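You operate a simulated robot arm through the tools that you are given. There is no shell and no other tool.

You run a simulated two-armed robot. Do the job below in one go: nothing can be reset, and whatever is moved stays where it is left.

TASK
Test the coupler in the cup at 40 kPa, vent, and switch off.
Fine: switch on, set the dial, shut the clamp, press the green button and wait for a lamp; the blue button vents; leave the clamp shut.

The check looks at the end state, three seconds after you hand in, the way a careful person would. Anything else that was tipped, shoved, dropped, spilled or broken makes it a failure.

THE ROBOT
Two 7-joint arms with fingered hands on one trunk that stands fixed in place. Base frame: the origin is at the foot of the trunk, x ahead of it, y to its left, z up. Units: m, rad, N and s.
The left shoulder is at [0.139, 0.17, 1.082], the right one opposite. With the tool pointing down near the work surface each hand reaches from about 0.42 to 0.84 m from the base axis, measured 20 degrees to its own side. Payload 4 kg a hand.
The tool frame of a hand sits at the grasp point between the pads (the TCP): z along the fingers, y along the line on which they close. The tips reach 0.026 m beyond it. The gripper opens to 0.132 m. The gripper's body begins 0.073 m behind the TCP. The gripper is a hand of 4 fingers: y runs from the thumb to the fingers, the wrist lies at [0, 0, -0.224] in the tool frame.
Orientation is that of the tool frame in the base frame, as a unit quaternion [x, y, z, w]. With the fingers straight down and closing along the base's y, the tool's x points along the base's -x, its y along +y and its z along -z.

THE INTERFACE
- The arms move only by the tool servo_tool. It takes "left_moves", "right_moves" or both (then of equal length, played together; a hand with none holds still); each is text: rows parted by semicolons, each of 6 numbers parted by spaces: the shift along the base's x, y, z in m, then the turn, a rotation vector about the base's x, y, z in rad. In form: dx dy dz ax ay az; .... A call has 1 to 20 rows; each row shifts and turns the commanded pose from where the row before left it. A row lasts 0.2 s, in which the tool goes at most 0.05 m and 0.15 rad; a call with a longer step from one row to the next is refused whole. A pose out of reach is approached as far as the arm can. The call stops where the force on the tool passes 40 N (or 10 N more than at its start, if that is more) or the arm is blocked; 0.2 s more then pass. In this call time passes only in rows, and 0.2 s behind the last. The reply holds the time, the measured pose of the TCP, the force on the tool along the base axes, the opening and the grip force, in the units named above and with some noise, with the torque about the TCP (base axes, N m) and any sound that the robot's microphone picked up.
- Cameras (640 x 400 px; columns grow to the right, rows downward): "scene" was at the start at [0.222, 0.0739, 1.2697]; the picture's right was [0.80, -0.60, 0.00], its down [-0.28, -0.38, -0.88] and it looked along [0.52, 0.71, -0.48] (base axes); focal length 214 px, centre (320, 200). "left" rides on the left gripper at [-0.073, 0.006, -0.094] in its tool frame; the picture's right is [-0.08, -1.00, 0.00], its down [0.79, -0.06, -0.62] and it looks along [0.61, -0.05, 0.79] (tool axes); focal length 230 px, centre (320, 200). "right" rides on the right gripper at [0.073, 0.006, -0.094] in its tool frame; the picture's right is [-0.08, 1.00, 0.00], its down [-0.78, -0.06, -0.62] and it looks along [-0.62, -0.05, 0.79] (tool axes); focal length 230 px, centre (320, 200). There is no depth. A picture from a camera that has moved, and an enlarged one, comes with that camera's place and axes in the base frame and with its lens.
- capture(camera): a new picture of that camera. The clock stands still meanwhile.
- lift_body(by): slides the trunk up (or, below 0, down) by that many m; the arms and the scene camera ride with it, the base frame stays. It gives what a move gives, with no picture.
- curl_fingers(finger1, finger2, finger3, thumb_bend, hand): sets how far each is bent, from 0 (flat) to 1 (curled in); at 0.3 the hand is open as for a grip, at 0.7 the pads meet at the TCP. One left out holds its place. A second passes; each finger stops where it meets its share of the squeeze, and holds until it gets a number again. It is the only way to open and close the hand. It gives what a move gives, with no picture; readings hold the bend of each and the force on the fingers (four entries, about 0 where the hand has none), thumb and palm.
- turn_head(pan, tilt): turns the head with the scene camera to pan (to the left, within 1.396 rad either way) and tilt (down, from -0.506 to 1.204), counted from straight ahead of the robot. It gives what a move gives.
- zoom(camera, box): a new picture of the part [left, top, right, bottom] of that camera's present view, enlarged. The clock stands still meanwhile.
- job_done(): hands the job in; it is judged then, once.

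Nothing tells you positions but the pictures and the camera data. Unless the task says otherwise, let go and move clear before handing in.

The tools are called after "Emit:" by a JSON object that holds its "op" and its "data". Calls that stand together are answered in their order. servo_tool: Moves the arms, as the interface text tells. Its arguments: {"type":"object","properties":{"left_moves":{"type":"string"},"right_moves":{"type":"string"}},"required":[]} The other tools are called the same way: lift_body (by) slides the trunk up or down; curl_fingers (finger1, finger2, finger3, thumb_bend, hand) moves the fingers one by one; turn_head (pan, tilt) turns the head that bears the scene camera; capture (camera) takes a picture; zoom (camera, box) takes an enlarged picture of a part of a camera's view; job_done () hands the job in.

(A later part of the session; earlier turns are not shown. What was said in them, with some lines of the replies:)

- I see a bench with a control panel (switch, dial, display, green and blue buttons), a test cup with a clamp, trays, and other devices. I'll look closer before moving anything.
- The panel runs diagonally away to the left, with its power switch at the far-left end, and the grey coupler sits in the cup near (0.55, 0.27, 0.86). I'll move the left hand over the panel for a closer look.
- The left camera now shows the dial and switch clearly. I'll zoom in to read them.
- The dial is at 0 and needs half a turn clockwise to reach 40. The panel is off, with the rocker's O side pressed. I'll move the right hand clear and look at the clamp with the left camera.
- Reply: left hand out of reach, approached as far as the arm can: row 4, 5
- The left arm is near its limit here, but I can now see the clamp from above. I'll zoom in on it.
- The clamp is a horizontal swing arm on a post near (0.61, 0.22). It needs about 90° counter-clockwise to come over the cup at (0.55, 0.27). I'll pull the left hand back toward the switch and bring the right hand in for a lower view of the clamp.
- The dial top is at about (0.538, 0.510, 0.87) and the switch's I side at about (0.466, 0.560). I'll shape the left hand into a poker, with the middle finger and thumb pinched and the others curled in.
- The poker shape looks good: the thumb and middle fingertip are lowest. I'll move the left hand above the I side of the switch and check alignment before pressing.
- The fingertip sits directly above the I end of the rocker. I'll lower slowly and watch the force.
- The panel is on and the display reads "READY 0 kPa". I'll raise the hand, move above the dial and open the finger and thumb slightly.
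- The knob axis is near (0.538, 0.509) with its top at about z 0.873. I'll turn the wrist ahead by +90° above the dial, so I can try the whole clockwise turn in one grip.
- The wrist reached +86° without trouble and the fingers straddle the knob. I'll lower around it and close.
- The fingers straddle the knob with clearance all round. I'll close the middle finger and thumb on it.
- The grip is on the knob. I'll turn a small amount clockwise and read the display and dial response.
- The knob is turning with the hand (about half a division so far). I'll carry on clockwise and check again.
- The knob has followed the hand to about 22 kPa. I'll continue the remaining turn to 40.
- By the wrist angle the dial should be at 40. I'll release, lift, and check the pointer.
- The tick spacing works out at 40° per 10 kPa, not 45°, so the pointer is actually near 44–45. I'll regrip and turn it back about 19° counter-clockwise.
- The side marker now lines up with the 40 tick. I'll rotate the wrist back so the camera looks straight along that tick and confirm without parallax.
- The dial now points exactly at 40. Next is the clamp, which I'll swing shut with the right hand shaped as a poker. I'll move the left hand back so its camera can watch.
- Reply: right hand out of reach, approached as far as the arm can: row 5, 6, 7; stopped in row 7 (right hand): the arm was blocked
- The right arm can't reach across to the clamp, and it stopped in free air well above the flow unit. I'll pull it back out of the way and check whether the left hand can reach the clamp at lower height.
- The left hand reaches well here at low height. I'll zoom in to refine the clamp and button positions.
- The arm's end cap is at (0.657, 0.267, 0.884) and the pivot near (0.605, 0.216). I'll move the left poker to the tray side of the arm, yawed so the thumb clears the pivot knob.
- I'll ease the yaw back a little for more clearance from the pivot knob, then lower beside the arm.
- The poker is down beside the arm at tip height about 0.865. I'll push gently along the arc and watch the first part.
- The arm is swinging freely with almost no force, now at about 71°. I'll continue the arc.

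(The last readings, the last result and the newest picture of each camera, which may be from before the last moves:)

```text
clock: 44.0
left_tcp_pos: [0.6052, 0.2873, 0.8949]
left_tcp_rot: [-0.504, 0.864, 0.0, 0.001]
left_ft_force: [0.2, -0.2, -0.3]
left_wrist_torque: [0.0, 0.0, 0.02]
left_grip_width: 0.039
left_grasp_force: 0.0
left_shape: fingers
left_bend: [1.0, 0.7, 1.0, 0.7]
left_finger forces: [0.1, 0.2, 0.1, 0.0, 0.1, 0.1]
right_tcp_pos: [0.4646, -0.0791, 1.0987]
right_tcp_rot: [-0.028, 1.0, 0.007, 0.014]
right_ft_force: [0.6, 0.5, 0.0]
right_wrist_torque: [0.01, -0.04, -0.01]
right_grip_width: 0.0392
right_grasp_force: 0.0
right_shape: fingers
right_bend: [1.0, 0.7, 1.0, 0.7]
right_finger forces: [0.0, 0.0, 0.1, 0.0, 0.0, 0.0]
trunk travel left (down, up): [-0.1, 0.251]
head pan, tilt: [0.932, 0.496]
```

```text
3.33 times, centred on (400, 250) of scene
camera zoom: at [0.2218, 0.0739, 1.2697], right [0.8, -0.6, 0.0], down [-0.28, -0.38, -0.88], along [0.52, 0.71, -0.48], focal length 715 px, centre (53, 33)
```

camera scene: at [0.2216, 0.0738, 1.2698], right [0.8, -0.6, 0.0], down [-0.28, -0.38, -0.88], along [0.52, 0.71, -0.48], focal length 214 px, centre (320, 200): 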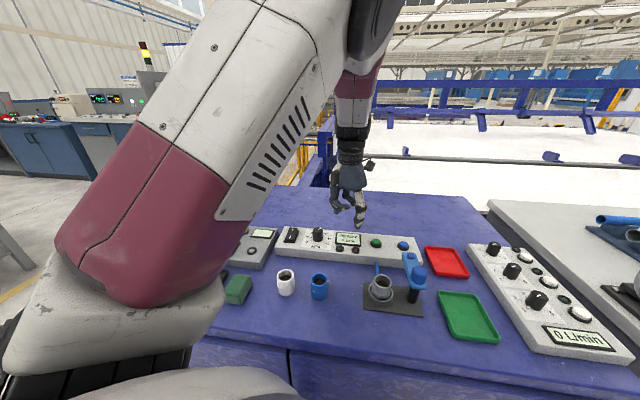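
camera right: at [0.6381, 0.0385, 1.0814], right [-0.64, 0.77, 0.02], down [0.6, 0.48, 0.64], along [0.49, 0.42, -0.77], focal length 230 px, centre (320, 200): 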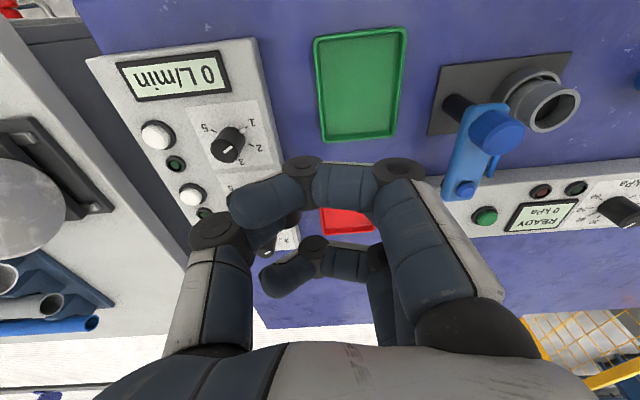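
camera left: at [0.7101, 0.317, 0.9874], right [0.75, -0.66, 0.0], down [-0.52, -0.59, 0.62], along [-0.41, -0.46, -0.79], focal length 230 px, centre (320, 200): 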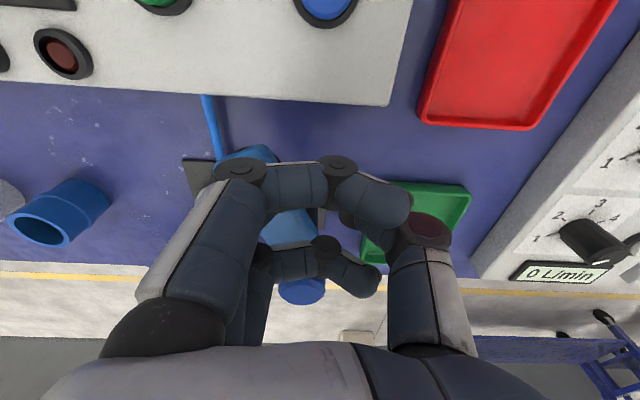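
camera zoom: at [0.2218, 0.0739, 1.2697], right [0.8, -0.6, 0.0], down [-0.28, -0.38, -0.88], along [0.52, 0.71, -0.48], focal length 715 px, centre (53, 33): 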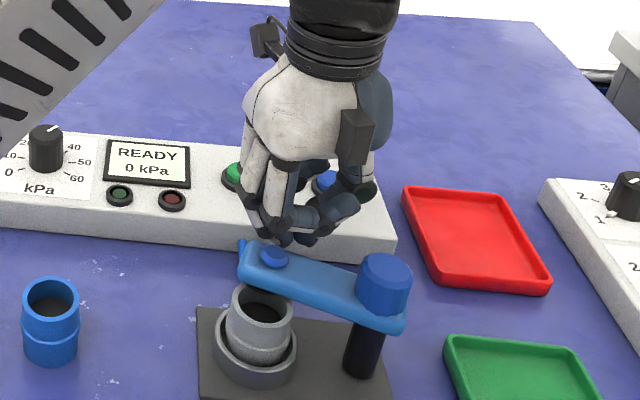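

The arm is at about 117° with its pad coming over the coupler's edge. I'll continue in finer steps.

Emit:
{"op": "servo_tool", "data": {"left_moves": "-0.006 0.0007 0 0 0 0.03; -0.006 0 0 0 0 0.03; -0.006 -0.0008 0 0 0 0.03"}}

Emit:
{"op": "zoom", "data": {"camera": "scene", "box": [350, 190, 450, 310]}}

```text
clock: 44.8
left_tcp_pos: [0.5889, 0.2876, 0.8947]
left_tcp_rot: [-0.541, 0.841, 0.0, 0.0]
left_ft_force: [0.0, 0.0, 0.7]
left_wrist_torque: [0.02, 0.0, -0.02]
left_grip_width: 0.0388
left_grasp_force: 0.1
left_shape: fingers
left_bend: [1.0, 0.7, 1.0, 0.7]
left_finger forces: [0.0, 0.0, 0.0, 0.0, 0.1, 0.0]
right_tcp_pos: [0.4651, -0.0779, 1.0983]
right_tcp_rot: [-0.027, 1.0, 0.007, 0.014]
right_ft_force: [0.7, 0.1, -0.4]
right_wrist_torque: [-0.01, 0.0, 0.02]
right_grip_width: 0.0392
right_grasp_force: 0.1
right_shape: fingers
right_bend: [1.0, 0.7, 1.0, 0.7]
right_finger forces: [0.0, 0.0, 0.0, 0.0, 0.0, 0.0]
trunk travel left (down, up): [-0.1, 0.251]
head pan, tilt: [0.932, 0.496]
```

```text
3.33 times, centred on (400, 250) of scene
camera zoom: at [0.2219, 0.0739, 1.2697], right [0.8, -0.6, 0.0], down [-0.28, -0.38, -0.88], along [0.52, 0.71, -0.48], focal length 715 px, centre (53, 33)
```

zoom: 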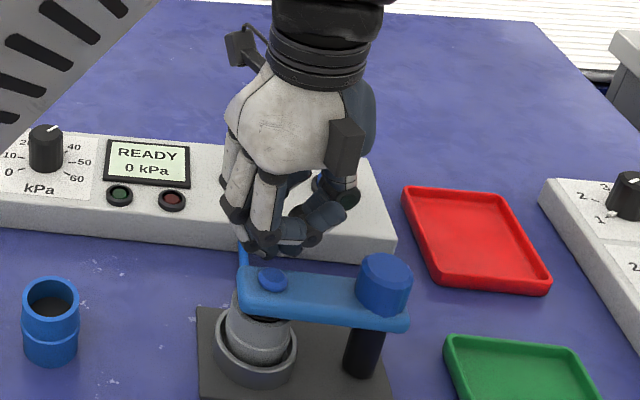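

The pad is now nearly centred over the coupler at about 133°. I'll nudge a bit further and watch for a stop.

Emit:
{"op": "servo_tool", "data": {"left_moves": "-0.003 -0.0006 0 0 0 0; -0.003 -0.0008 0 0 0 0"}}

Emit:
{"op": "zoom", "data": {"camera": "scene", "box": [350, 190, 450, 310]}}

```text
clock: 45.4
left_tcp_pos: [0.5826, 0.2872, 0.8935]
left_tcp_rot: [-0.54, 0.842, 0.0, 0.0]
left_ft_force: [-0.1, -0.1, -0.3]
left_wrist_torque: [0.04, 0.02, -0.02]
left_grip_width: 0.0389
left_grasp_force: 0.1
left_shape: fingers
left_bend: [1.0, 0.7, 1.0, 0.7]
left_finger forces: [0.1, 0.0, 0.0, 0.0, 0.0, 0.1]
right_tcp_pos: [0.464, -0.0779, 1.0991]
right_tcp_rot: [-0.028, 0.999, 0.006, 0.014]
right_ft_force: [0.6, 0.4, -0.1]
right_wrist_torque: [0.02, -0.02, 0.01]
right_grip_width: 0.039
right_grasp_force: 0.0
right_shape: fingers
right_bend: [1.0, 0.7, 1.0, 0.7]
right_finger forces: [0.1, 0.1, 0.0, 0.0, 0.1, 0.0]
trunk travel left (down, up): [-0.1, 0.251]
head pan, tilt: [0.932, 0.496]
```

```text
3.33 times, centred on (400, 250) of scene
camera zoom: at [0.222, 0.0739, 1.2697], right [0.8, -0.6, 0.0], down [-0.28, -0.38, -0.88], along [0.52, 0.71, -0.48], focal length 715 px, centre (53, 33)
```

zoom: 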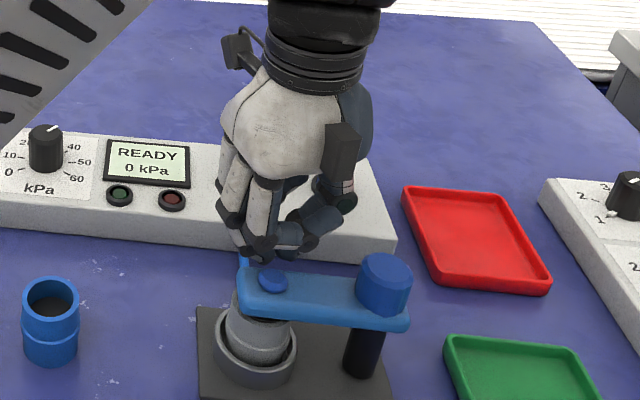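

The arm didn't move on that last nudge, so it may have settled ahead of the finger. I'll keep approaching gently until I feel contact.

Emit:
{"op": "servo_tool", "data": {"left_moves": "-0.002 -0.002 0 0 0 0; -0.002 -0.002 0 0 0 0; -0.002 -0.002 0 0 0 0"}}

Emit:
{"op": "zoom", "data": {"camera": "scene", "box": [350, 190, 450, 310]}}

```text
clock: 46.2
left_tcp_pos: [0.5768, 0.2833, 0.8935]
left_tcp_rot: [-0.542, 0.841, 0.0, 0.003]
left_ft_force: [10.0, 15.4, 2.5]
left_wrist_torque: [0.28, -0.13, -0.2]
left_grip_width: 0.039
left_grasp_force: 8.6
left_shape: fingers
left_bend: [1.0, 0.71, 1.0, 0.7]
left_finger forces: [0.0, 18.1, 0.0, 0.0, 0.0, 0.0]
right_tcp_pos: [0.4653, -0.0765, 1.097]
right_tcp_rot: [-0.026, 1.0, 0.006, 0.015]
right_ft_force: [0.0, -0.1, -0.6]
right_wrist_torque: [0.01, 0.02, 0.0]
right_grip_width: 0.0392
right_grasp_force: 0.1
right_shape: fingers
right_bend: [1.0, 0.7, 1.0, 0.7]
right_finger forces: [0.0, 0.1, 0.1, 0.0, 0.1, 0.0]
trunk travel left (down, up): [-0.1, 0.251]
head pan, tilt: [0.932, 0.496]
```

```text
3.33 times, centred on (400, 250) of scene
camera zoom: at [0.2226, 0.0754, 1.2695], right [0.8, -0.6, 0.0], down [-0.28, -0.38, -0.88], along [0.52, 0.71, -0.48], focal length 715 px, centre (53, 33)
```

zoom: 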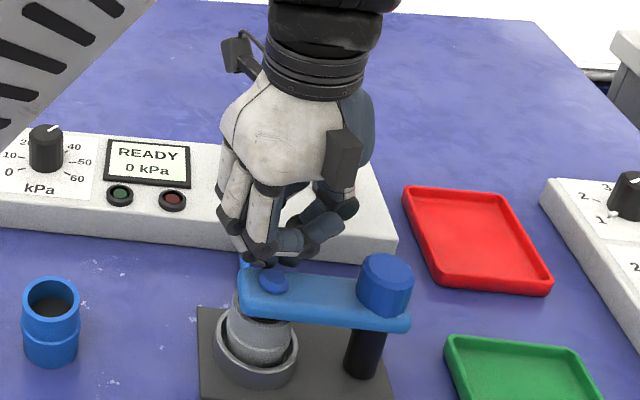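

The arm is against its end stop (18 N, no movement), so the clamp is shut over the coupler. I'll back off, lift, and move above the green button.

Emit:
{"op": "servo_tool", "data": {"left_moves": "0.004 0.005 0 0 0 0; 0.004 0.005 0 0 0 0; 0 0 0.035 0 0 0; 0 0 0.035 0 0 0; 0.0104 0.01125 -0.002 0 0 -0.143; 0.0104 0.01125 -0.002 0 0 -0.143; 0.0104 0.01125 -0.002 0 0 -0.143; 0.0104 0.01125 -0.002 0 0 -0.143; 0.0104 0.01125 -0.002 0 0 -0.143; 0.0104 0.01125 -0.002 0 0 -0.143; 0.0104 0.01125 -0.002 0 0 -0.143; 0.0104 0.01 -0.002 0 0 -0.143"}}

Emit:
{"op": "capture", "data": {"camera": "left"}}

Emit:
{"op": "zoom", "data": {"camera": "scene", "box": [320, 180, 450, 320]}}

```text
clock: 48.8
left_tcp_pos: [0.6661, 0.3791, 0.947]
left_tcp_rot: [0.001, 1.0, 0.0, 0.0]
left_ft_force: [0.7, 0.3, 0.3]
left_wrist_torque: [-0.01, -0.04, 0.01]
left_grip_width: 0.0389
left_grasp_force: 0.1
left_shape: fingers
left_bend: [1.0, 0.7, 1.0, 0.7]
left_finger forces: [0.1, 0.0, 0.0, 0.0, 0.0, 0.0]
right_tcp_pos: [0.4652, -0.0787, 1.0989]
right_tcp_rot: [-0.027, 1.0, 0.006, 0.014]
right_ft_force: [-0.1, 0.0, 0.3]
right_wrist_torque: [0.02, 0.01, 0.01]
right_grip_width: 0.0389
right_grasp_force: 0.0
right_shape: fingers
right_bend: [1.0, 0.7, 1.0, 0.7]
right_finger forces: [0.1, 0.1, 0.0, 0.1, 0.0, 0.0]
trunk travel left (down, up): [-0.1, 0.251]
head pan, tilt: [0.932, 0.496]
```

```text
taken
camera left: at [0.7404, 0.3845, 1.0414], right [0.07, -1.0, 0.0], down [-0.79, -0.06, 0.62], along [-0.61, -0.05, -0.79], focal length 230 px, centre (320, 200)
```

left: 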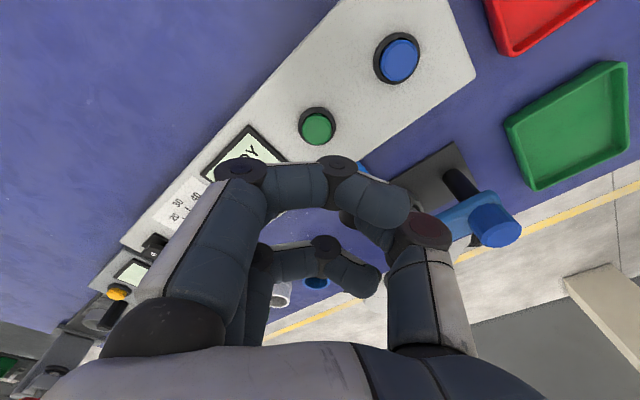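

```text
2.86 times, centred on (385, 250) of scene
camera zoom: at [0.2223, 0.0742, 1.2695], right [0.8, -0.6, 0.0], down [-0.28, -0.38, -0.88], along [0.52, 0.71, -0.48], focal length 613 px, centre (134, 57)
```

zoom: 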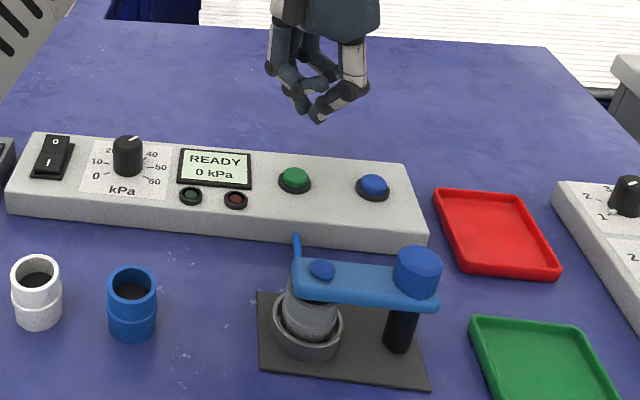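

The clamp is closed over the coupler. The green button is at about (0.666, 0.381), just under the poker. I'll lower toward it.

Emit:
{"op": "servo_tool", "data": {"left_moves": "0 0.002 -0.016 0 0 0; 0 0 -0.016 0 0 0; 0 0 -0.016 0 0 0; 0 0 -0.012 0 0 0"}}

Emit:
{"op": "zoom", "data": {"camera": "scene", "box": [320, 180, 450, 320]}}

Emit:
{"op": "capture", "data": {"camera": "left"}}

```text
clock: 49.8
left_tcp_pos: [0.6666, 0.3812, 0.8879]
left_tcp_rot: [0.001, 1.0, 0.0, -0.001]
left_ft_force: [0.5, -0.9, -0.2]
left_wrist_torque: [-0.03, 0.02, 0.03]
left_grip_width: 0.0389
left_grasp_force: 0.0
left_shape: fingers
left_bend: [1.0, 0.7, 1.0, 0.7]
left_finger forces: [0.1, 0.0, 0.0, 0.0, 0.0, 0.0]
right_tcp_pos: [0.4649, -0.0778, 1.0984]
right_tcp_rot: [-0.027, 1.0, 0.006, 0.014]
right_ft_force: [-0.5, 0.2, -0.3]
right_wrist_torque: [0.01, 0.01, 0.01]
right_grip_width: 0.0392
right_grasp_force: 0.0
right_shape: fingers
right_bend: [1.0, 0.7, 1.0, 0.7]
right_finger forces: [0.1, 0.1, 0.1, 0.0, 0.0, 0.0]
trunk travel left (down, up): [-0.1, 0.251]
head pan, tilt: [0.932, 0.496]
```

```text
2.86 times, centred on (385, 250) of scene
camera zoom: at [0.2222, 0.074, 1.2696], right [0.8, -0.6, 0.0], down [-0.28, -0.38, -0.88], along [0.52, 0.71, -0.48], focal length 613 px, centre (134, 57)
```

zoom: 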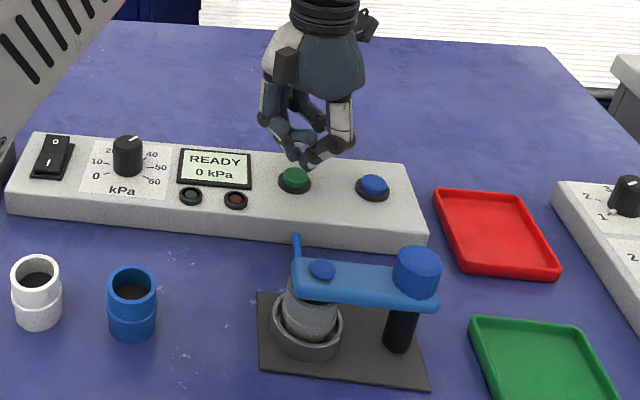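

```text
taken
camera left: at [0.7398, 0.3866, 0.9812], right [0.08, -1.0, 0.0], down [-0.79, -0.06, 0.62], along [-0.61, -0.05, -0.79], focal length 230 px, centre (320, 200)
```

left: 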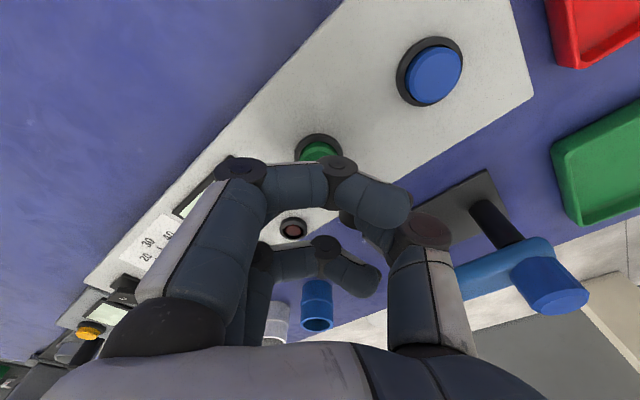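

Emit:
{"op": "servo_tool", "data": {"left_moves": "0 0 -0.003 0 0 0; 0 0 -0.003 0 0 0; 0 0 -0.003 0 0 0; 0 0 -0.002 0 0 0; 0 0 -0.002 0 0 0"}}

Emit:
{"op": "zoom", "data": {"camera": "scene", "box": [320, 180, 450, 320]}}

```text
clock: 51.0
left_tcp_pos: [0.6673, 0.3801, 0.8745]
left_tcp_rot: [0.0, 1.0, 0.0, 0.001]
left_ft_force: [0.0, -0.1, 0.4]
left_wrist_torque: [0.02, 0.02, 0.01]
left_grip_width: 0.0389
left_grasp_force: 0.5
left_shape: fingers
left_bend: [1.0, 0.7, 1.0, 0.7]
left_finger forces: [0.1, 0.6, 0.1, 0.0, 0.1, 0.0]
right_tcp_pos: [0.4648, -0.0791, 1.0991]
right_tcp_rot: [-0.027, 1.0, 0.007, 0.014]
right_ft_force: [-0.5, 0.3, 0.2]
right_wrist_torque: [0.01, 0.04, -0.01]
right_grip_width: 0.0392
right_grasp_force: 0.0
right_shape: fingers
right_bend: [1.0, 0.7, 1.0, 0.7]
right_finger forces: [0.0, 0.0, 0.1, 0.1, 0.0, 0.0]
trunk travel left (down, up): [-0.1, 0.251]
head pan, tilt: [0.932, 0.496]
```

```text
2.86 times, centred on (385, 250) of scene
camera zoom: at [0.222, 0.074, 1.2697], right [0.8, -0.6, 0.0], down [-0.28, -0.38, -0.88], along [0.52, 0.71, -0.48], focal length 613 px, centre (134, 57)
```

zoom: 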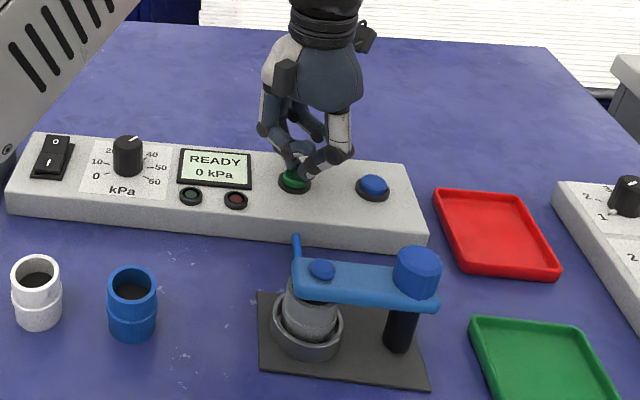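

Contact has just begun (0.6 N on the middle finger). I'll press a little further in small steps.

Emit:
{"op": "servo_tool", "data": {"left_moves": "0 0 -0.0015 0 0 0; 0 0 -0.0015 0 0 0; 0 0 -0.0015 0 0 0"}}

Emit:
{"op": "zoom", "data": {"camera": "scene", "box": [320, 180, 450, 320]}}

```text
clock: 51.8
left_tcp_pos: [0.6672, 0.3809, 0.8707]
left_tcp_rot: [0.0, 1.0, 0.001, 0.001]
left_ft_force: [0.3, 0.9, 3.7]
left_wrist_torque: [0.06, 0.03, 0.0]
left_grip_width: 0.0391
left_grasp_force: 1.6
left_shape: fingers
left_bend: [1.0, 0.7, 1.0, 0.7]
left_finger forces: [0.1, 2.7, 0.0, 0.0, 0.1, 0.0]
right_tcp_pos: [0.4636, -0.0789, 1.0978]
right_tcp_rot: [-0.028, 0.999, 0.007, 0.014]
right_ft_force: [-0.2, -0.4, 0.7]
right_wrist_torque: [-0.02, -0.02, -0.04]
right_grip_width: 0.039
right_grasp_force: 0.1
right_shape: fingers
right_bend: [1.0, 0.7, 1.0, 0.7]
right_finger forces: [0.1, 0.1, 0.1, 0.0, 0.0, 0.0]
trunk travel left (down, up): [-0.1, 0.251]
head pan, tilt: [0.932, 0.496]
heard: click
```

```text
2.86 times, centred on (385, 250) of scene
camera zoom: at [0.2217, 0.0739, 1.2698], right [0.8, -0.6, 0.0], down [-0.28, -0.38, -0.88], along [0.52, 0.71, -0.48], focal length 613 px, centre (134, 57)
```

zoom: 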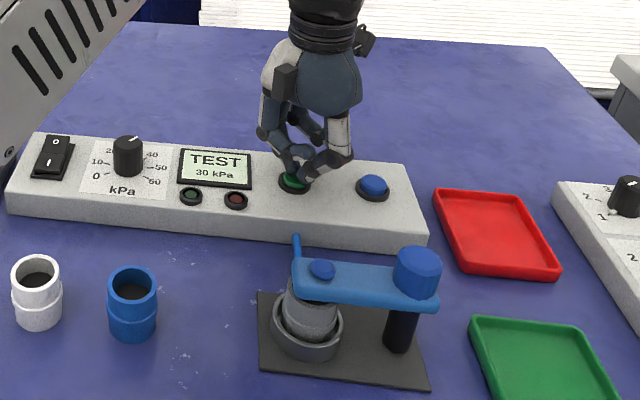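

The button clicked and the display shows "TEST 30 kPa" and rising. I'll release the button and lift, then watch for a lamp.

Emit:
{"op": "servo_tool", "data": {"left_moves": "0 0 0.01 0 0 0; 0 0 0.02 0 0 0; 0 0 0.03 0 0 0; 0 0 0.01 0 0 0"}}

Emit:
{"op": "zoom", "data": {"camera": "scene", "box": [320, 200, 430, 270]}}

```text
clock: 52.8
left_tcp_pos: [0.6665, 0.3818, 0.9396]
left_tcp_rot: [0.0, 1.0, 0.0, 0.0]
left_ft_force: [-0.1, -0.9, -0.2]
left_wrist_torque: [0.0, -0.02, 0.03]
left_grip_width: 0.0388
left_grasp_force: 0.1
left_shape: fingers
left_bend: [1.0, 0.7, 1.0, 0.7]
left_finger forces: [0.1, 0.1, 0.0, 0.0, 0.1, 0.0]
right_tcp_pos: [0.4638, -0.0789, 1.0985]
right_tcp_rot: [-0.028, 0.999, 0.007, 0.014]
right_ft_force: [-0.3, -0.6, -0.2]
right_wrist_torque: [0.02, 0.03, -0.02]
right_grip_width: 0.0392
right_grasp_force: 0.0
right_shape: fingers
right_bend: [1.0, 0.7, 1.0, 0.7]
right_finger forces: [0.0, 0.0, 0.0, 0.0, 0.0, 0.0]
trunk travel left (down, up): [-0.1, 0.251]
head pan, tilt: [0.932, 0.496]
```

```text
5.71 times, centred on (375, 235) of scene
camera zoom: at [0.2221, 0.074, 1.2696], right [0.8, -0.6, 0.0], down [-0.28, -0.38, -0.88], along [0.52, 0.71, -0.48], focal length 1226 px, centre (6, 0)
```

zoom: 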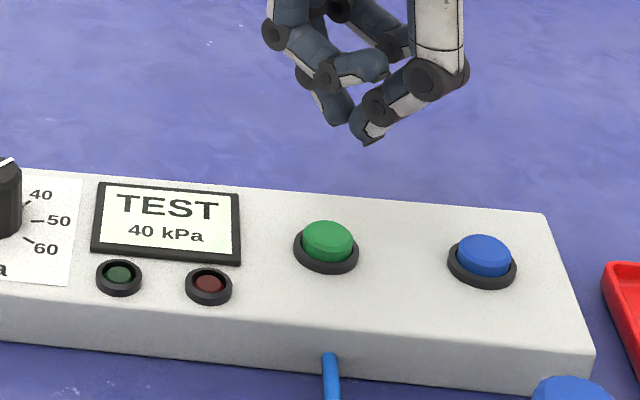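

Pressure has reached 40 kPa with no lamp yet. I'll move above the blue button while waiting, without touching anything.

Emit:
{"op": "servo_tool", "data": {"left_moves": "0.0139 -0.014 -0.002 0 0 0; 0.0139 -0.014 -0.002 0 0 0; 0.0139 -0.014 -0.002 0 0 0; 0.0139 -0.014 -0.002 0 0 0; 0 0 0 0 0 0; 0 0 0 0 0 0; 0 0 0 0 0 0; 0 0 0 0 0 0"}}

Emit:
{"op": "zoom", "data": {"camera": "scene", "box": [320, 200, 430, 270]}}

Emit:
{"op": "capture", "data": {"camera": "left"}}

```text
clock: 54.6
left_tcp_pos: [0.7215, 0.3264, 0.9319]
left_tcp_rot: [0.0, 1.0, 0.0, 0.001]
left_ft_force: [0.0, 0.3, 0.1]
left_wrist_torque: [-0.01, -0.04, -0.03]
left_grip_width: 0.039
left_grasp_force: 0.1
left_shape: fingers
left_bend: [1.0, 0.7, 1.0, 0.7]
left_finger forces: [0.1, 0.0, 0.0, 0.0, 0.0, 0.1]
right_tcp_pos: [0.4648, -0.0777, 1.0993]
right_tcp_rot: [-0.028, 1.0, 0.007, 0.014]
right_ft_force: [0.2, 0.1, -0.2]
right_wrist_torque: [0.0, -0.02, -0.02]
right_grip_width: 0.039
right_grasp_force: 0.0
right_shape: fingers
right_bend: [1.0, 0.7, 1.0, 0.7]
right_finger forces: [0.1, 0.0, 0.1, 0.0, 0.0, 0.0]
trunk travel left (down, up): [-0.1, 0.251]
head pan, tilt: [0.932, 0.496]
```

```text
5.71 times, centred on (375, 235) of scene
camera zoom: at [0.2221, 0.074, 1.2697], right [0.8, -0.6, 0.0], down [-0.28, -0.38, -0.88], along [0.52, 0.71, -0.48], focal length 1226 px, centre (6, 0)
```

zoom: 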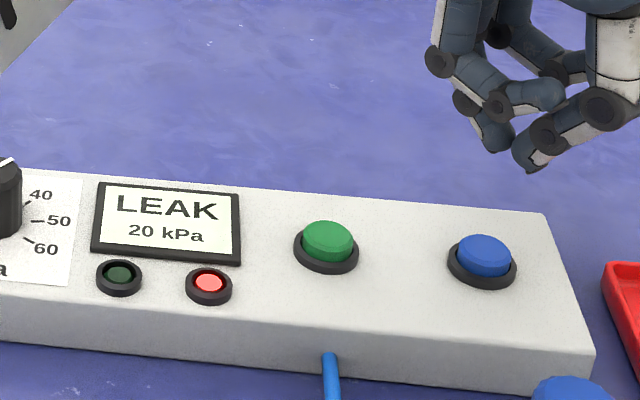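

```text
taken
camera left: at [0.7954, 0.3302, 1.0264], right [0.08, -1.0, 0.0], down [-0.79, -0.06, 0.62], along [-0.61, -0.05, -0.79], focal length 230 px, centre (320, 200)
```

left: 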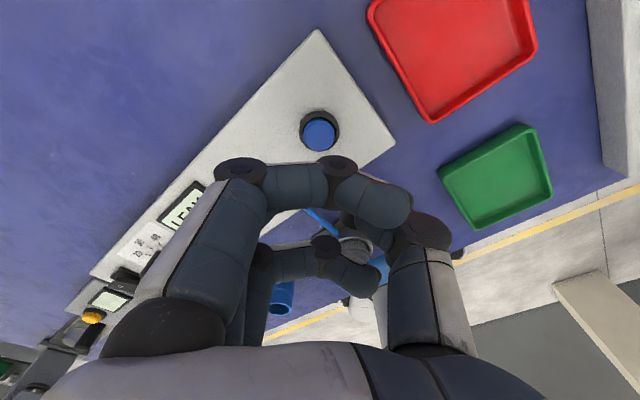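

The red lamp is lit and the display reads "LEAK 20 kPa", so the test has given its result. I'll check the clamp seating up close, then vent with the blue button.

Emit:
{"op": "zoom", "data": {"camera": "scene", "box": [355, 240, 435, 320]}}

Emit:
{"op": "servo_tool", "data": {"left_moves": "0.001 -0.001 -0.016 0 0 0; 0 0 -0.016 0 0 0; 0 0 -0.016 0 0 0; 0 0 -0.005 0 0 0; 0 0 -0.003 0 0 0"}}

Emit:
{"op": "zoom", "data": {"camera": "scene", "box": [320, 200, 430, 270]}}

```text
5.00 times, centred on (395, 280) of scene
camera zoom: at [0.2221, 0.074, 1.2697], right [0.8, -0.6, 0.0], down [-0.28, -0.38, -0.88], along [0.52, 0.71, -0.48], focal length 1072 px, centre (-55, -200)
```

zoom: 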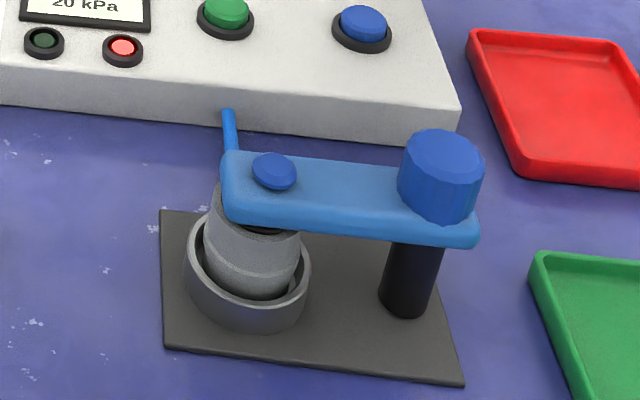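

```text
clock: 55.8
left_tcp_pos: [0.7232, 0.3241, 0.8762]
left_tcp_rot: [0.0, 1.0, 0.0, 0.0]
left_ft_force: [-0.5, 0.0, -1.2]
left_wrist_torque: [-0.01, -0.01, 0.0]
left_grip_width: 0.0392
left_grasp_force: 0.0
left_shape: fingers
left_bend: [1.0, 0.7, 1.0, 0.7]
left_finger forces: [0.1, 0.0, 0.1, 0.0, 0.0, 0.0]
right_tcp_pos: [0.4651, -0.0781, 1.0968]
right_tcp_rot: [-0.028, 1.0, 0.006, 0.014]
right_ft_force: [-0.5, 0.9, 0.5]
right_wrist_torque: [-0.03, -0.03, 0.01]
right_grip_width: 0.0389
right_grasp_force: 0.1
right_shape: fingers
right_bend: [1.0, 0.7, 1.0, 0.7]
right_finger forces: [0.0, 0.0, 0.0, 0.0, 0.0, 0.1]
trunk travel left (down, up): [-0.1, 0.251]
head pan, tilt: [0.932, 0.496]
```

```text
5.71 times, centred on (375, 235) of scene
camera zoom: at [0.2221, 0.074, 1.2696], right [0.8, -0.6, 0.0], down [-0.28, -0.38, -0.88], along [0.52, 0.71, -0.48], focal length 1226 px, centre (6, 0)
```

zoom: 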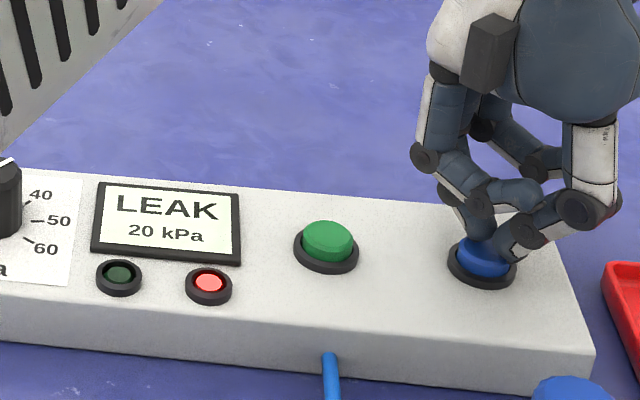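

The pad sits over the coupler with the arm at its stop, so the leak result looks genuine. I'll press blue now.

Emit:
{"op": "servo_tool", "data": {"left_moves": "0 0 -0.0015 0 0 0; 0 0 -0.0015 0 0 0; 0 0 -0.0015 0 0 0; 0 0 -0.0015 0 0 0"}}

Emit:
{"op": "zoom", "data": {"camera": "scene", "box": [320, 200, 430, 270]}}

```text
clock: 56.8
left_tcp_pos: [0.7235, 0.3248, 0.871]
left_tcp_rot: [0.001, 1.0, -0.001, 0.001]
left_ft_force: [0.7, 0.7, 3.4]
left_wrist_torque: [0.02, -0.02, -0.03]
left_grip_width: 0.039
left_grasp_force: 1.3
left_shape: fingers
left_bend: [1.0, 0.7, 1.0, 0.7]
left_finger forces: [0.1, 2.6, 0.1, 0.1, 0.0, 0.0]
right_tcp_pos: [0.4635, -0.0785, 1.0989]
right_tcp_rot: [-0.028, 0.999, 0.007, 0.015]
right_ft_force: [-1.0, 0.3, 0.5]
right_wrist_torque: [0.04, -0.01, 0.0]
right_grip_width: 0.0391
right_grasp_force: 0.0
right_shape: fingers
right_bend: [1.0, 0.7, 1.0, 0.7]
right_finger forces: [0.0, 0.0, 0.0, 0.1, 0.0, 0.0]
trunk travel left (down, up): [-0.1, 0.251]
head pan, tilt: [0.932, 0.496]
heard: click
```

```text
5.71 times, centred on (375, 235) of scene
camera zoom: at [0.2218, 0.0739, 1.2698], right [0.8, -0.6, 0.0], down [-0.28, -0.38, -0.88], along [0.52, 0.71, -0.48], focal length 1226 px, centre (6, 0)
```

zoom: 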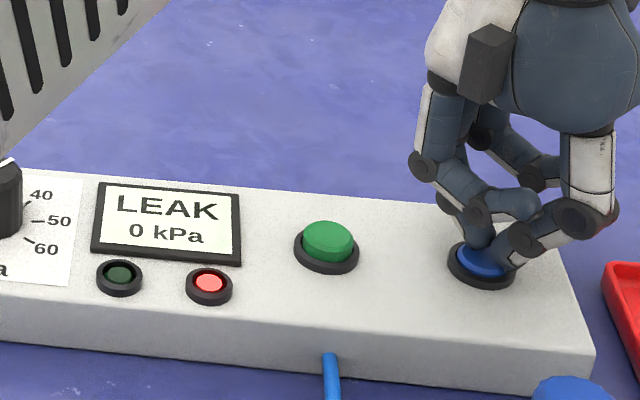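

Vented: the display reads 0 kPa. I'll lift and travel back along the panel to above the switch's O side.

Emit:
{"op": "servo_tool", "data": {"left_moves": "0 0 0.01 0 0 0; 0 0 0.03 0 0 0; 0 0 0.035 0 0 0; -0.02875 0.0321 0 0 0 0; -0.02875 0.0321 0 0 0 0; -0.02875 0.0321 0 0 0 0; -0.02875 0.0321 0 0 0 0; -0.02875 0.0321 0 0 0 0; -0.02875 0.0321 0 0 0 0; -0.02875 0.0321 0 0 0 0; -0.02875 0.0321 0 0 0 0"}}

Emit:
{"op": "capture", "data": {"camera": "left"}}

Emit:
{"op": "zoom", "data": {"camera": "scene", "box": [250, 170, 370, 270]}}

```text
clock: 59.2
left_tcp_pos: [0.4915, 0.5808, 0.9451]
left_tcp_rot: [-0.001, 1.0, 0.0, 0.0]
left_ft_force: [-0.7, -0.2, -0.2]
left_wrist_torque: [-0.03, -0.05, -0.02]
left_grip_width: 0.0388
left_grasp_force: 0.1
left_shape: fingers
left_bend: [1.0, 0.7, 1.0, 0.7]
left_finger forces: [0.0, 0.0, 0.0, 0.0, 0.0, 0.0]
right_tcp_pos: [0.4642, -0.0776, 1.098]
right_tcp_rot: [-0.027, 1.0, 0.007, 0.015]
right_ft_force: [0.7, 0.2, -0.7]
right_wrist_torque: [0.01, 0.01, 0.03]
right_grip_width: 0.0392
right_grasp_force: 0.1
right_shape: fingers
right_bend: [1.0, 0.7, 1.0, 0.7]
right_finger forces: [0.0, 0.1, 0.0, 0.0, 0.0, 0.0]
trunk travel left (down, up): [-0.1, 0.251]
head pan, tilt: [0.932, 0.496]
```

```text
taken
camera left: at [0.5661, 0.5871, 1.039], right [0.08, -1.0, 0.0], down [-0.79, -0.06, 0.62], along [-0.61, -0.05, -0.79], focal length 230 px, centre (320, 200)
```

left: 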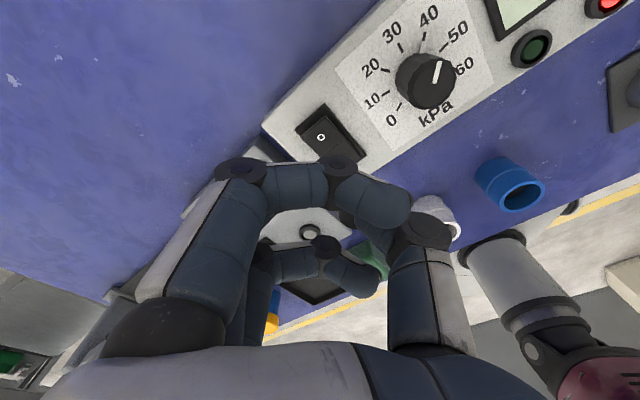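

```text
4.00 times, centred on (310, 220) of scene
camera zoom: at [0.2216, 0.0743, 1.2698], right [0.8, -0.6, 0.0], down [-0.28, -0.38, -0.88], along [0.52, 0.71, -0.48], focal length 858 px, centre (360, 120)
```

zoom: 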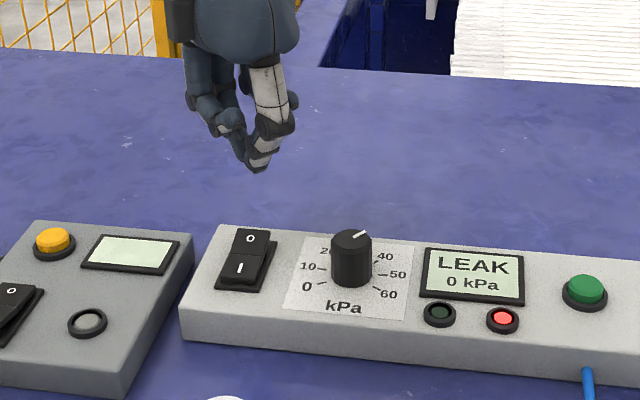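

The poker is directly over the raised O end. I'll lower and press.

Emit:
{"op": "servo_tool", "data": {"left_moves": "0.0015 0.0015 -0.016 0 0 0; 0 0 -0.016 0 0 0; 0 0 -0.016 0 0 0; 0 0 -0.006 0 0 0; 0 0 -0.003 0 0 0; 0 0 -0.003 0 0 0; 0 0 -0.003 0 0 0"}}

Emit:
{"op": "zoom", "data": {"camera": "scene", "box": [250, 170, 370, 270]}}

```text
clock: 60.8
left_tcp_pos: [0.4942, 0.5817, 0.882]
left_tcp_rot: [0.0, 1.0, 0.0, -0.001]
left_ft_force: [0.0, 0.3, -0.4]
left_wrist_torque: [0.01, -0.01, 0.01]
left_grip_width: 0.0392
left_grasp_force: 0.0
left_shape: fingers
left_bend: [1.0, 0.7, 1.0, 0.7]
left_finger forces: [0.0, 0.0, 0.0, 0.0, 0.1, 0.1]
right_tcp_pos: [0.4644, -0.0774, 1.0984]
right_tcp_rot: [-0.027, 1.0, 0.007, 0.014]
right_ft_force: [-0.2, 0.8, -0.1]
right_wrist_torque: [0.01, 0.01, -0.01]
right_grip_width: 0.0392
right_grasp_force: 0.1
right_shape: fingers
right_bend: [1.0, 0.7, 1.0, 0.7]
right_finger forces: [0.0, 0.0, 0.0, 0.0, 0.0, 0.0]
trunk travel left (down, up): [-0.1, 0.251]
head pan, tilt: [0.932, 0.496]
```

```text
4.00 times, centred on (310, 220) of scene
camera zoom: at [0.2221, 0.074, 1.2696], right [0.8, -0.6, 0.0], down [-0.28, -0.38, -0.88], along [0.52, 0.71, -0.48], focal length 858 px, centre (360, 120)
```

zoom: 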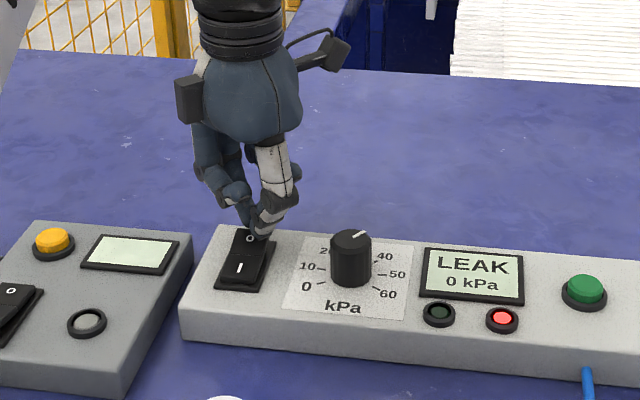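

Emit:
{"op": "servo_tool", "data": {"left_moves": "0 0 -0.003 0 0 0; 0 0 -0.003 0 0 0; 0 0 -0.002 0 0 0; 0 0 -0.002 0 0 0"}}

Emit:
{"op": "zoom", "data": {"camera": "scene", "box": [250, 170, 370, 270]}}

```text
clock: 61.8
left_tcp_pos: [0.4951, 0.5828, 0.8741]
left_tcp_rot: [0.0, 1.0, 0.0, 0.001]
left_ft_force: [-0.1, -1.8, 5.8]
left_wrist_torque: [-0.14, 0.02, 0.03]
left_grip_width: 0.0387
left_grasp_force: 2.9
left_shape: fingers
left_bend: [1.0, 0.7, 1.0, 0.7]
left_finger forces: [0.0, 0.1, 0.0, 0.1, 6.6, 0.0]
right_tcp_pos: [0.4641, -0.0786, 1.098]
right_tcp_rot: [-0.028, 0.999, 0.006, 0.015]
right_ft_force: [0.1, 0.0, -0.1]
right_wrist_torque: [0.02, -0.01, 0.0]
right_grip_width: 0.0392
right_grasp_force: 0.1
right_shape: fingers
right_bend: [1.0, 0.7, 1.0, 0.7]
right_finger forces: [0.0, 0.0, 0.0, 0.1, 0.1, 0.1]
trunk travel left (down, up): [-0.1, 0.251]
head pan, tilt: [0.932, 0.496]
```

```text
4.00 times, centred on (310, 220) of scene
camera zoom: at [0.2215, 0.0734, 1.27], right [0.8, -0.6, 0.0], down [-0.28, -0.38, -0.88], along [0.52, 0.71, -0.48], focal length 858 px, centre (360, 120)
```

zoom: 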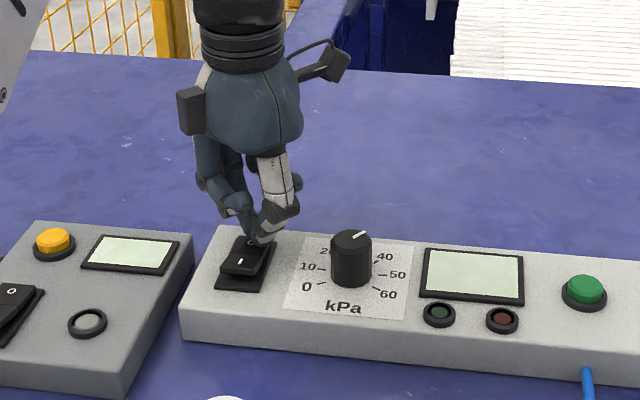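

The display and lamp are off, so the panel is switched off. I'll lift clear and take a final look.

Emit:
{"op": "servo_tool", "data": {"left_moves": "0 0 0.01 0 0 0; 0 0 0.03 0 0 0; 0 0 0.04 0 0 0; 0 0 0.04 0 0 0; -0.01 0 0.04 0 0 0; -0.02 0 0.04 0 0 0; -0.03 0 0.03 0 0 0; -0.03 0 0.03 0 0 0"}}

Emit:
{"op": "capture", "data": {"camera": "scene"}}

Emit:
{"op": "zoom", "data": {"camera": "scene", "box": [265, 210, 435, 320]}}

Emit:
{"op": "capture", "data": {"camera": "left"}}

```text
clock: 63.6
left_tcp_pos: [0.4034, 0.5802, 1.1327]
left_tcp_rot: [0.0, 1.0, 0.0, 0.001]
left_ft_force: [-0.9, 0.3, 0.9]
left_wrist_torque: [-0.04, -0.02, -0.03]
left_grip_width: 0.0386
left_grasp_force: 0.1
left_shape: fingers
left_bend: [1.0, 0.7, 1.0, 0.7]
left_finger forces: [0.0, 0.0, 0.0, 0.0, 0.1, 0.0]
right_tcp_pos: [0.4646, -0.0798, 1.0993]
right_tcp_rot: [-0.027, 1.0, 0.006, 0.014]
right_ft_force: [-0.3, 1.4, 0.3]
right_wrist_torque: [-0.02, 0.0, -0.01]
right_grip_width: 0.0389
right_grasp_force: 0.1
right_shape: fingers
right_bend: [1.0, 0.7, 1.0, 0.7]
right_finger forces: [0.0, 0.1, 0.1, 0.1, 0.0, 0.0]
trunk travel left (down, up): [-0.1, 0.251]
head pan, tilt: [0.932, 0.496]
```

```text
taken
camera scene: at [0.2213, 0.0736, 1.2699], right [0.8, -0.6, 0.0], down [-0.28, -0.38, -0.88], along [0.52, 0.71, -0.48], focal length 214 px, centre (320, 200)
```

scene: 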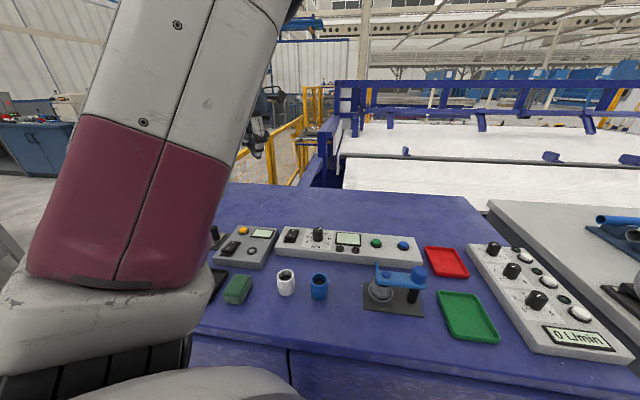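

```text
3.64 times, centred on (350, 265) of scene
camera zoom: at [0.2213, 0.0736, 1.2699], right [0.8, -0.6, 0.0], down [-0.28, -0.38, -0.88], along [0.52, 0.71, -0.48], focal length 780 px, centre (211, -36)
```

zoom: 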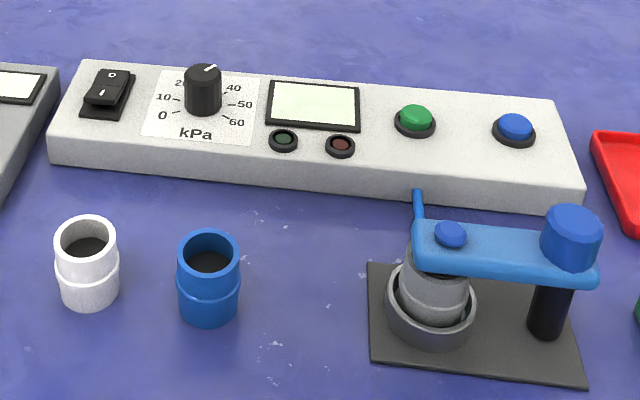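

```text
taken
camera left: at [0.4763, 0.5867, 1.2273], right [0.08, -1.0, 0.0], down [-0.79, -0.06, 0.61], along [-0.61, -0.05, -0.79], focal length 230 px, centre (320, 200)
```

left: 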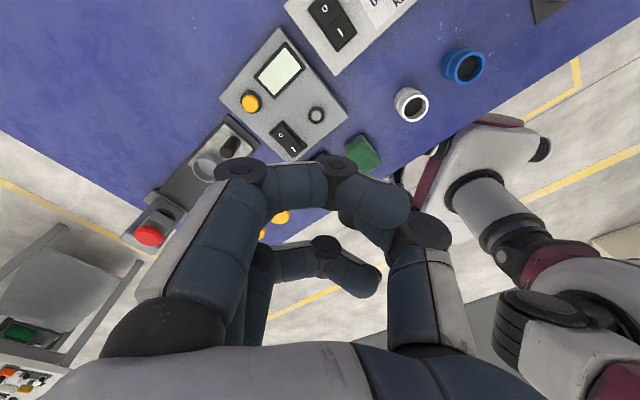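

The switch is at O, the display and lamps are dark, the dial is still at 40, and the clamp is shut on the coupler. Nothing else has moved and both hands are clear, so I'm handing in.

Emit:
{"op": "job_done", "data": {}}

```text
The job is handed in.
```

The coupler failed its test at 40 kPa. Pressure reached 40 kPa, then the red lamp lit and the display read "LEAK 20 kPa".

I then vented with the blue button until the display read 0 kPa and switched the panel off. The clamp is still shut on the coupler and the dial is still at 40. The clamp arm was against its stop with the pad over the coupler, so the leak looks genuine rather than a seating problem.

On the way to 40 I briefly turned the dial to about 45, then set it back. That was before the test started. In the final pictures nothing else on the bench had been moved, and both hands were clear.
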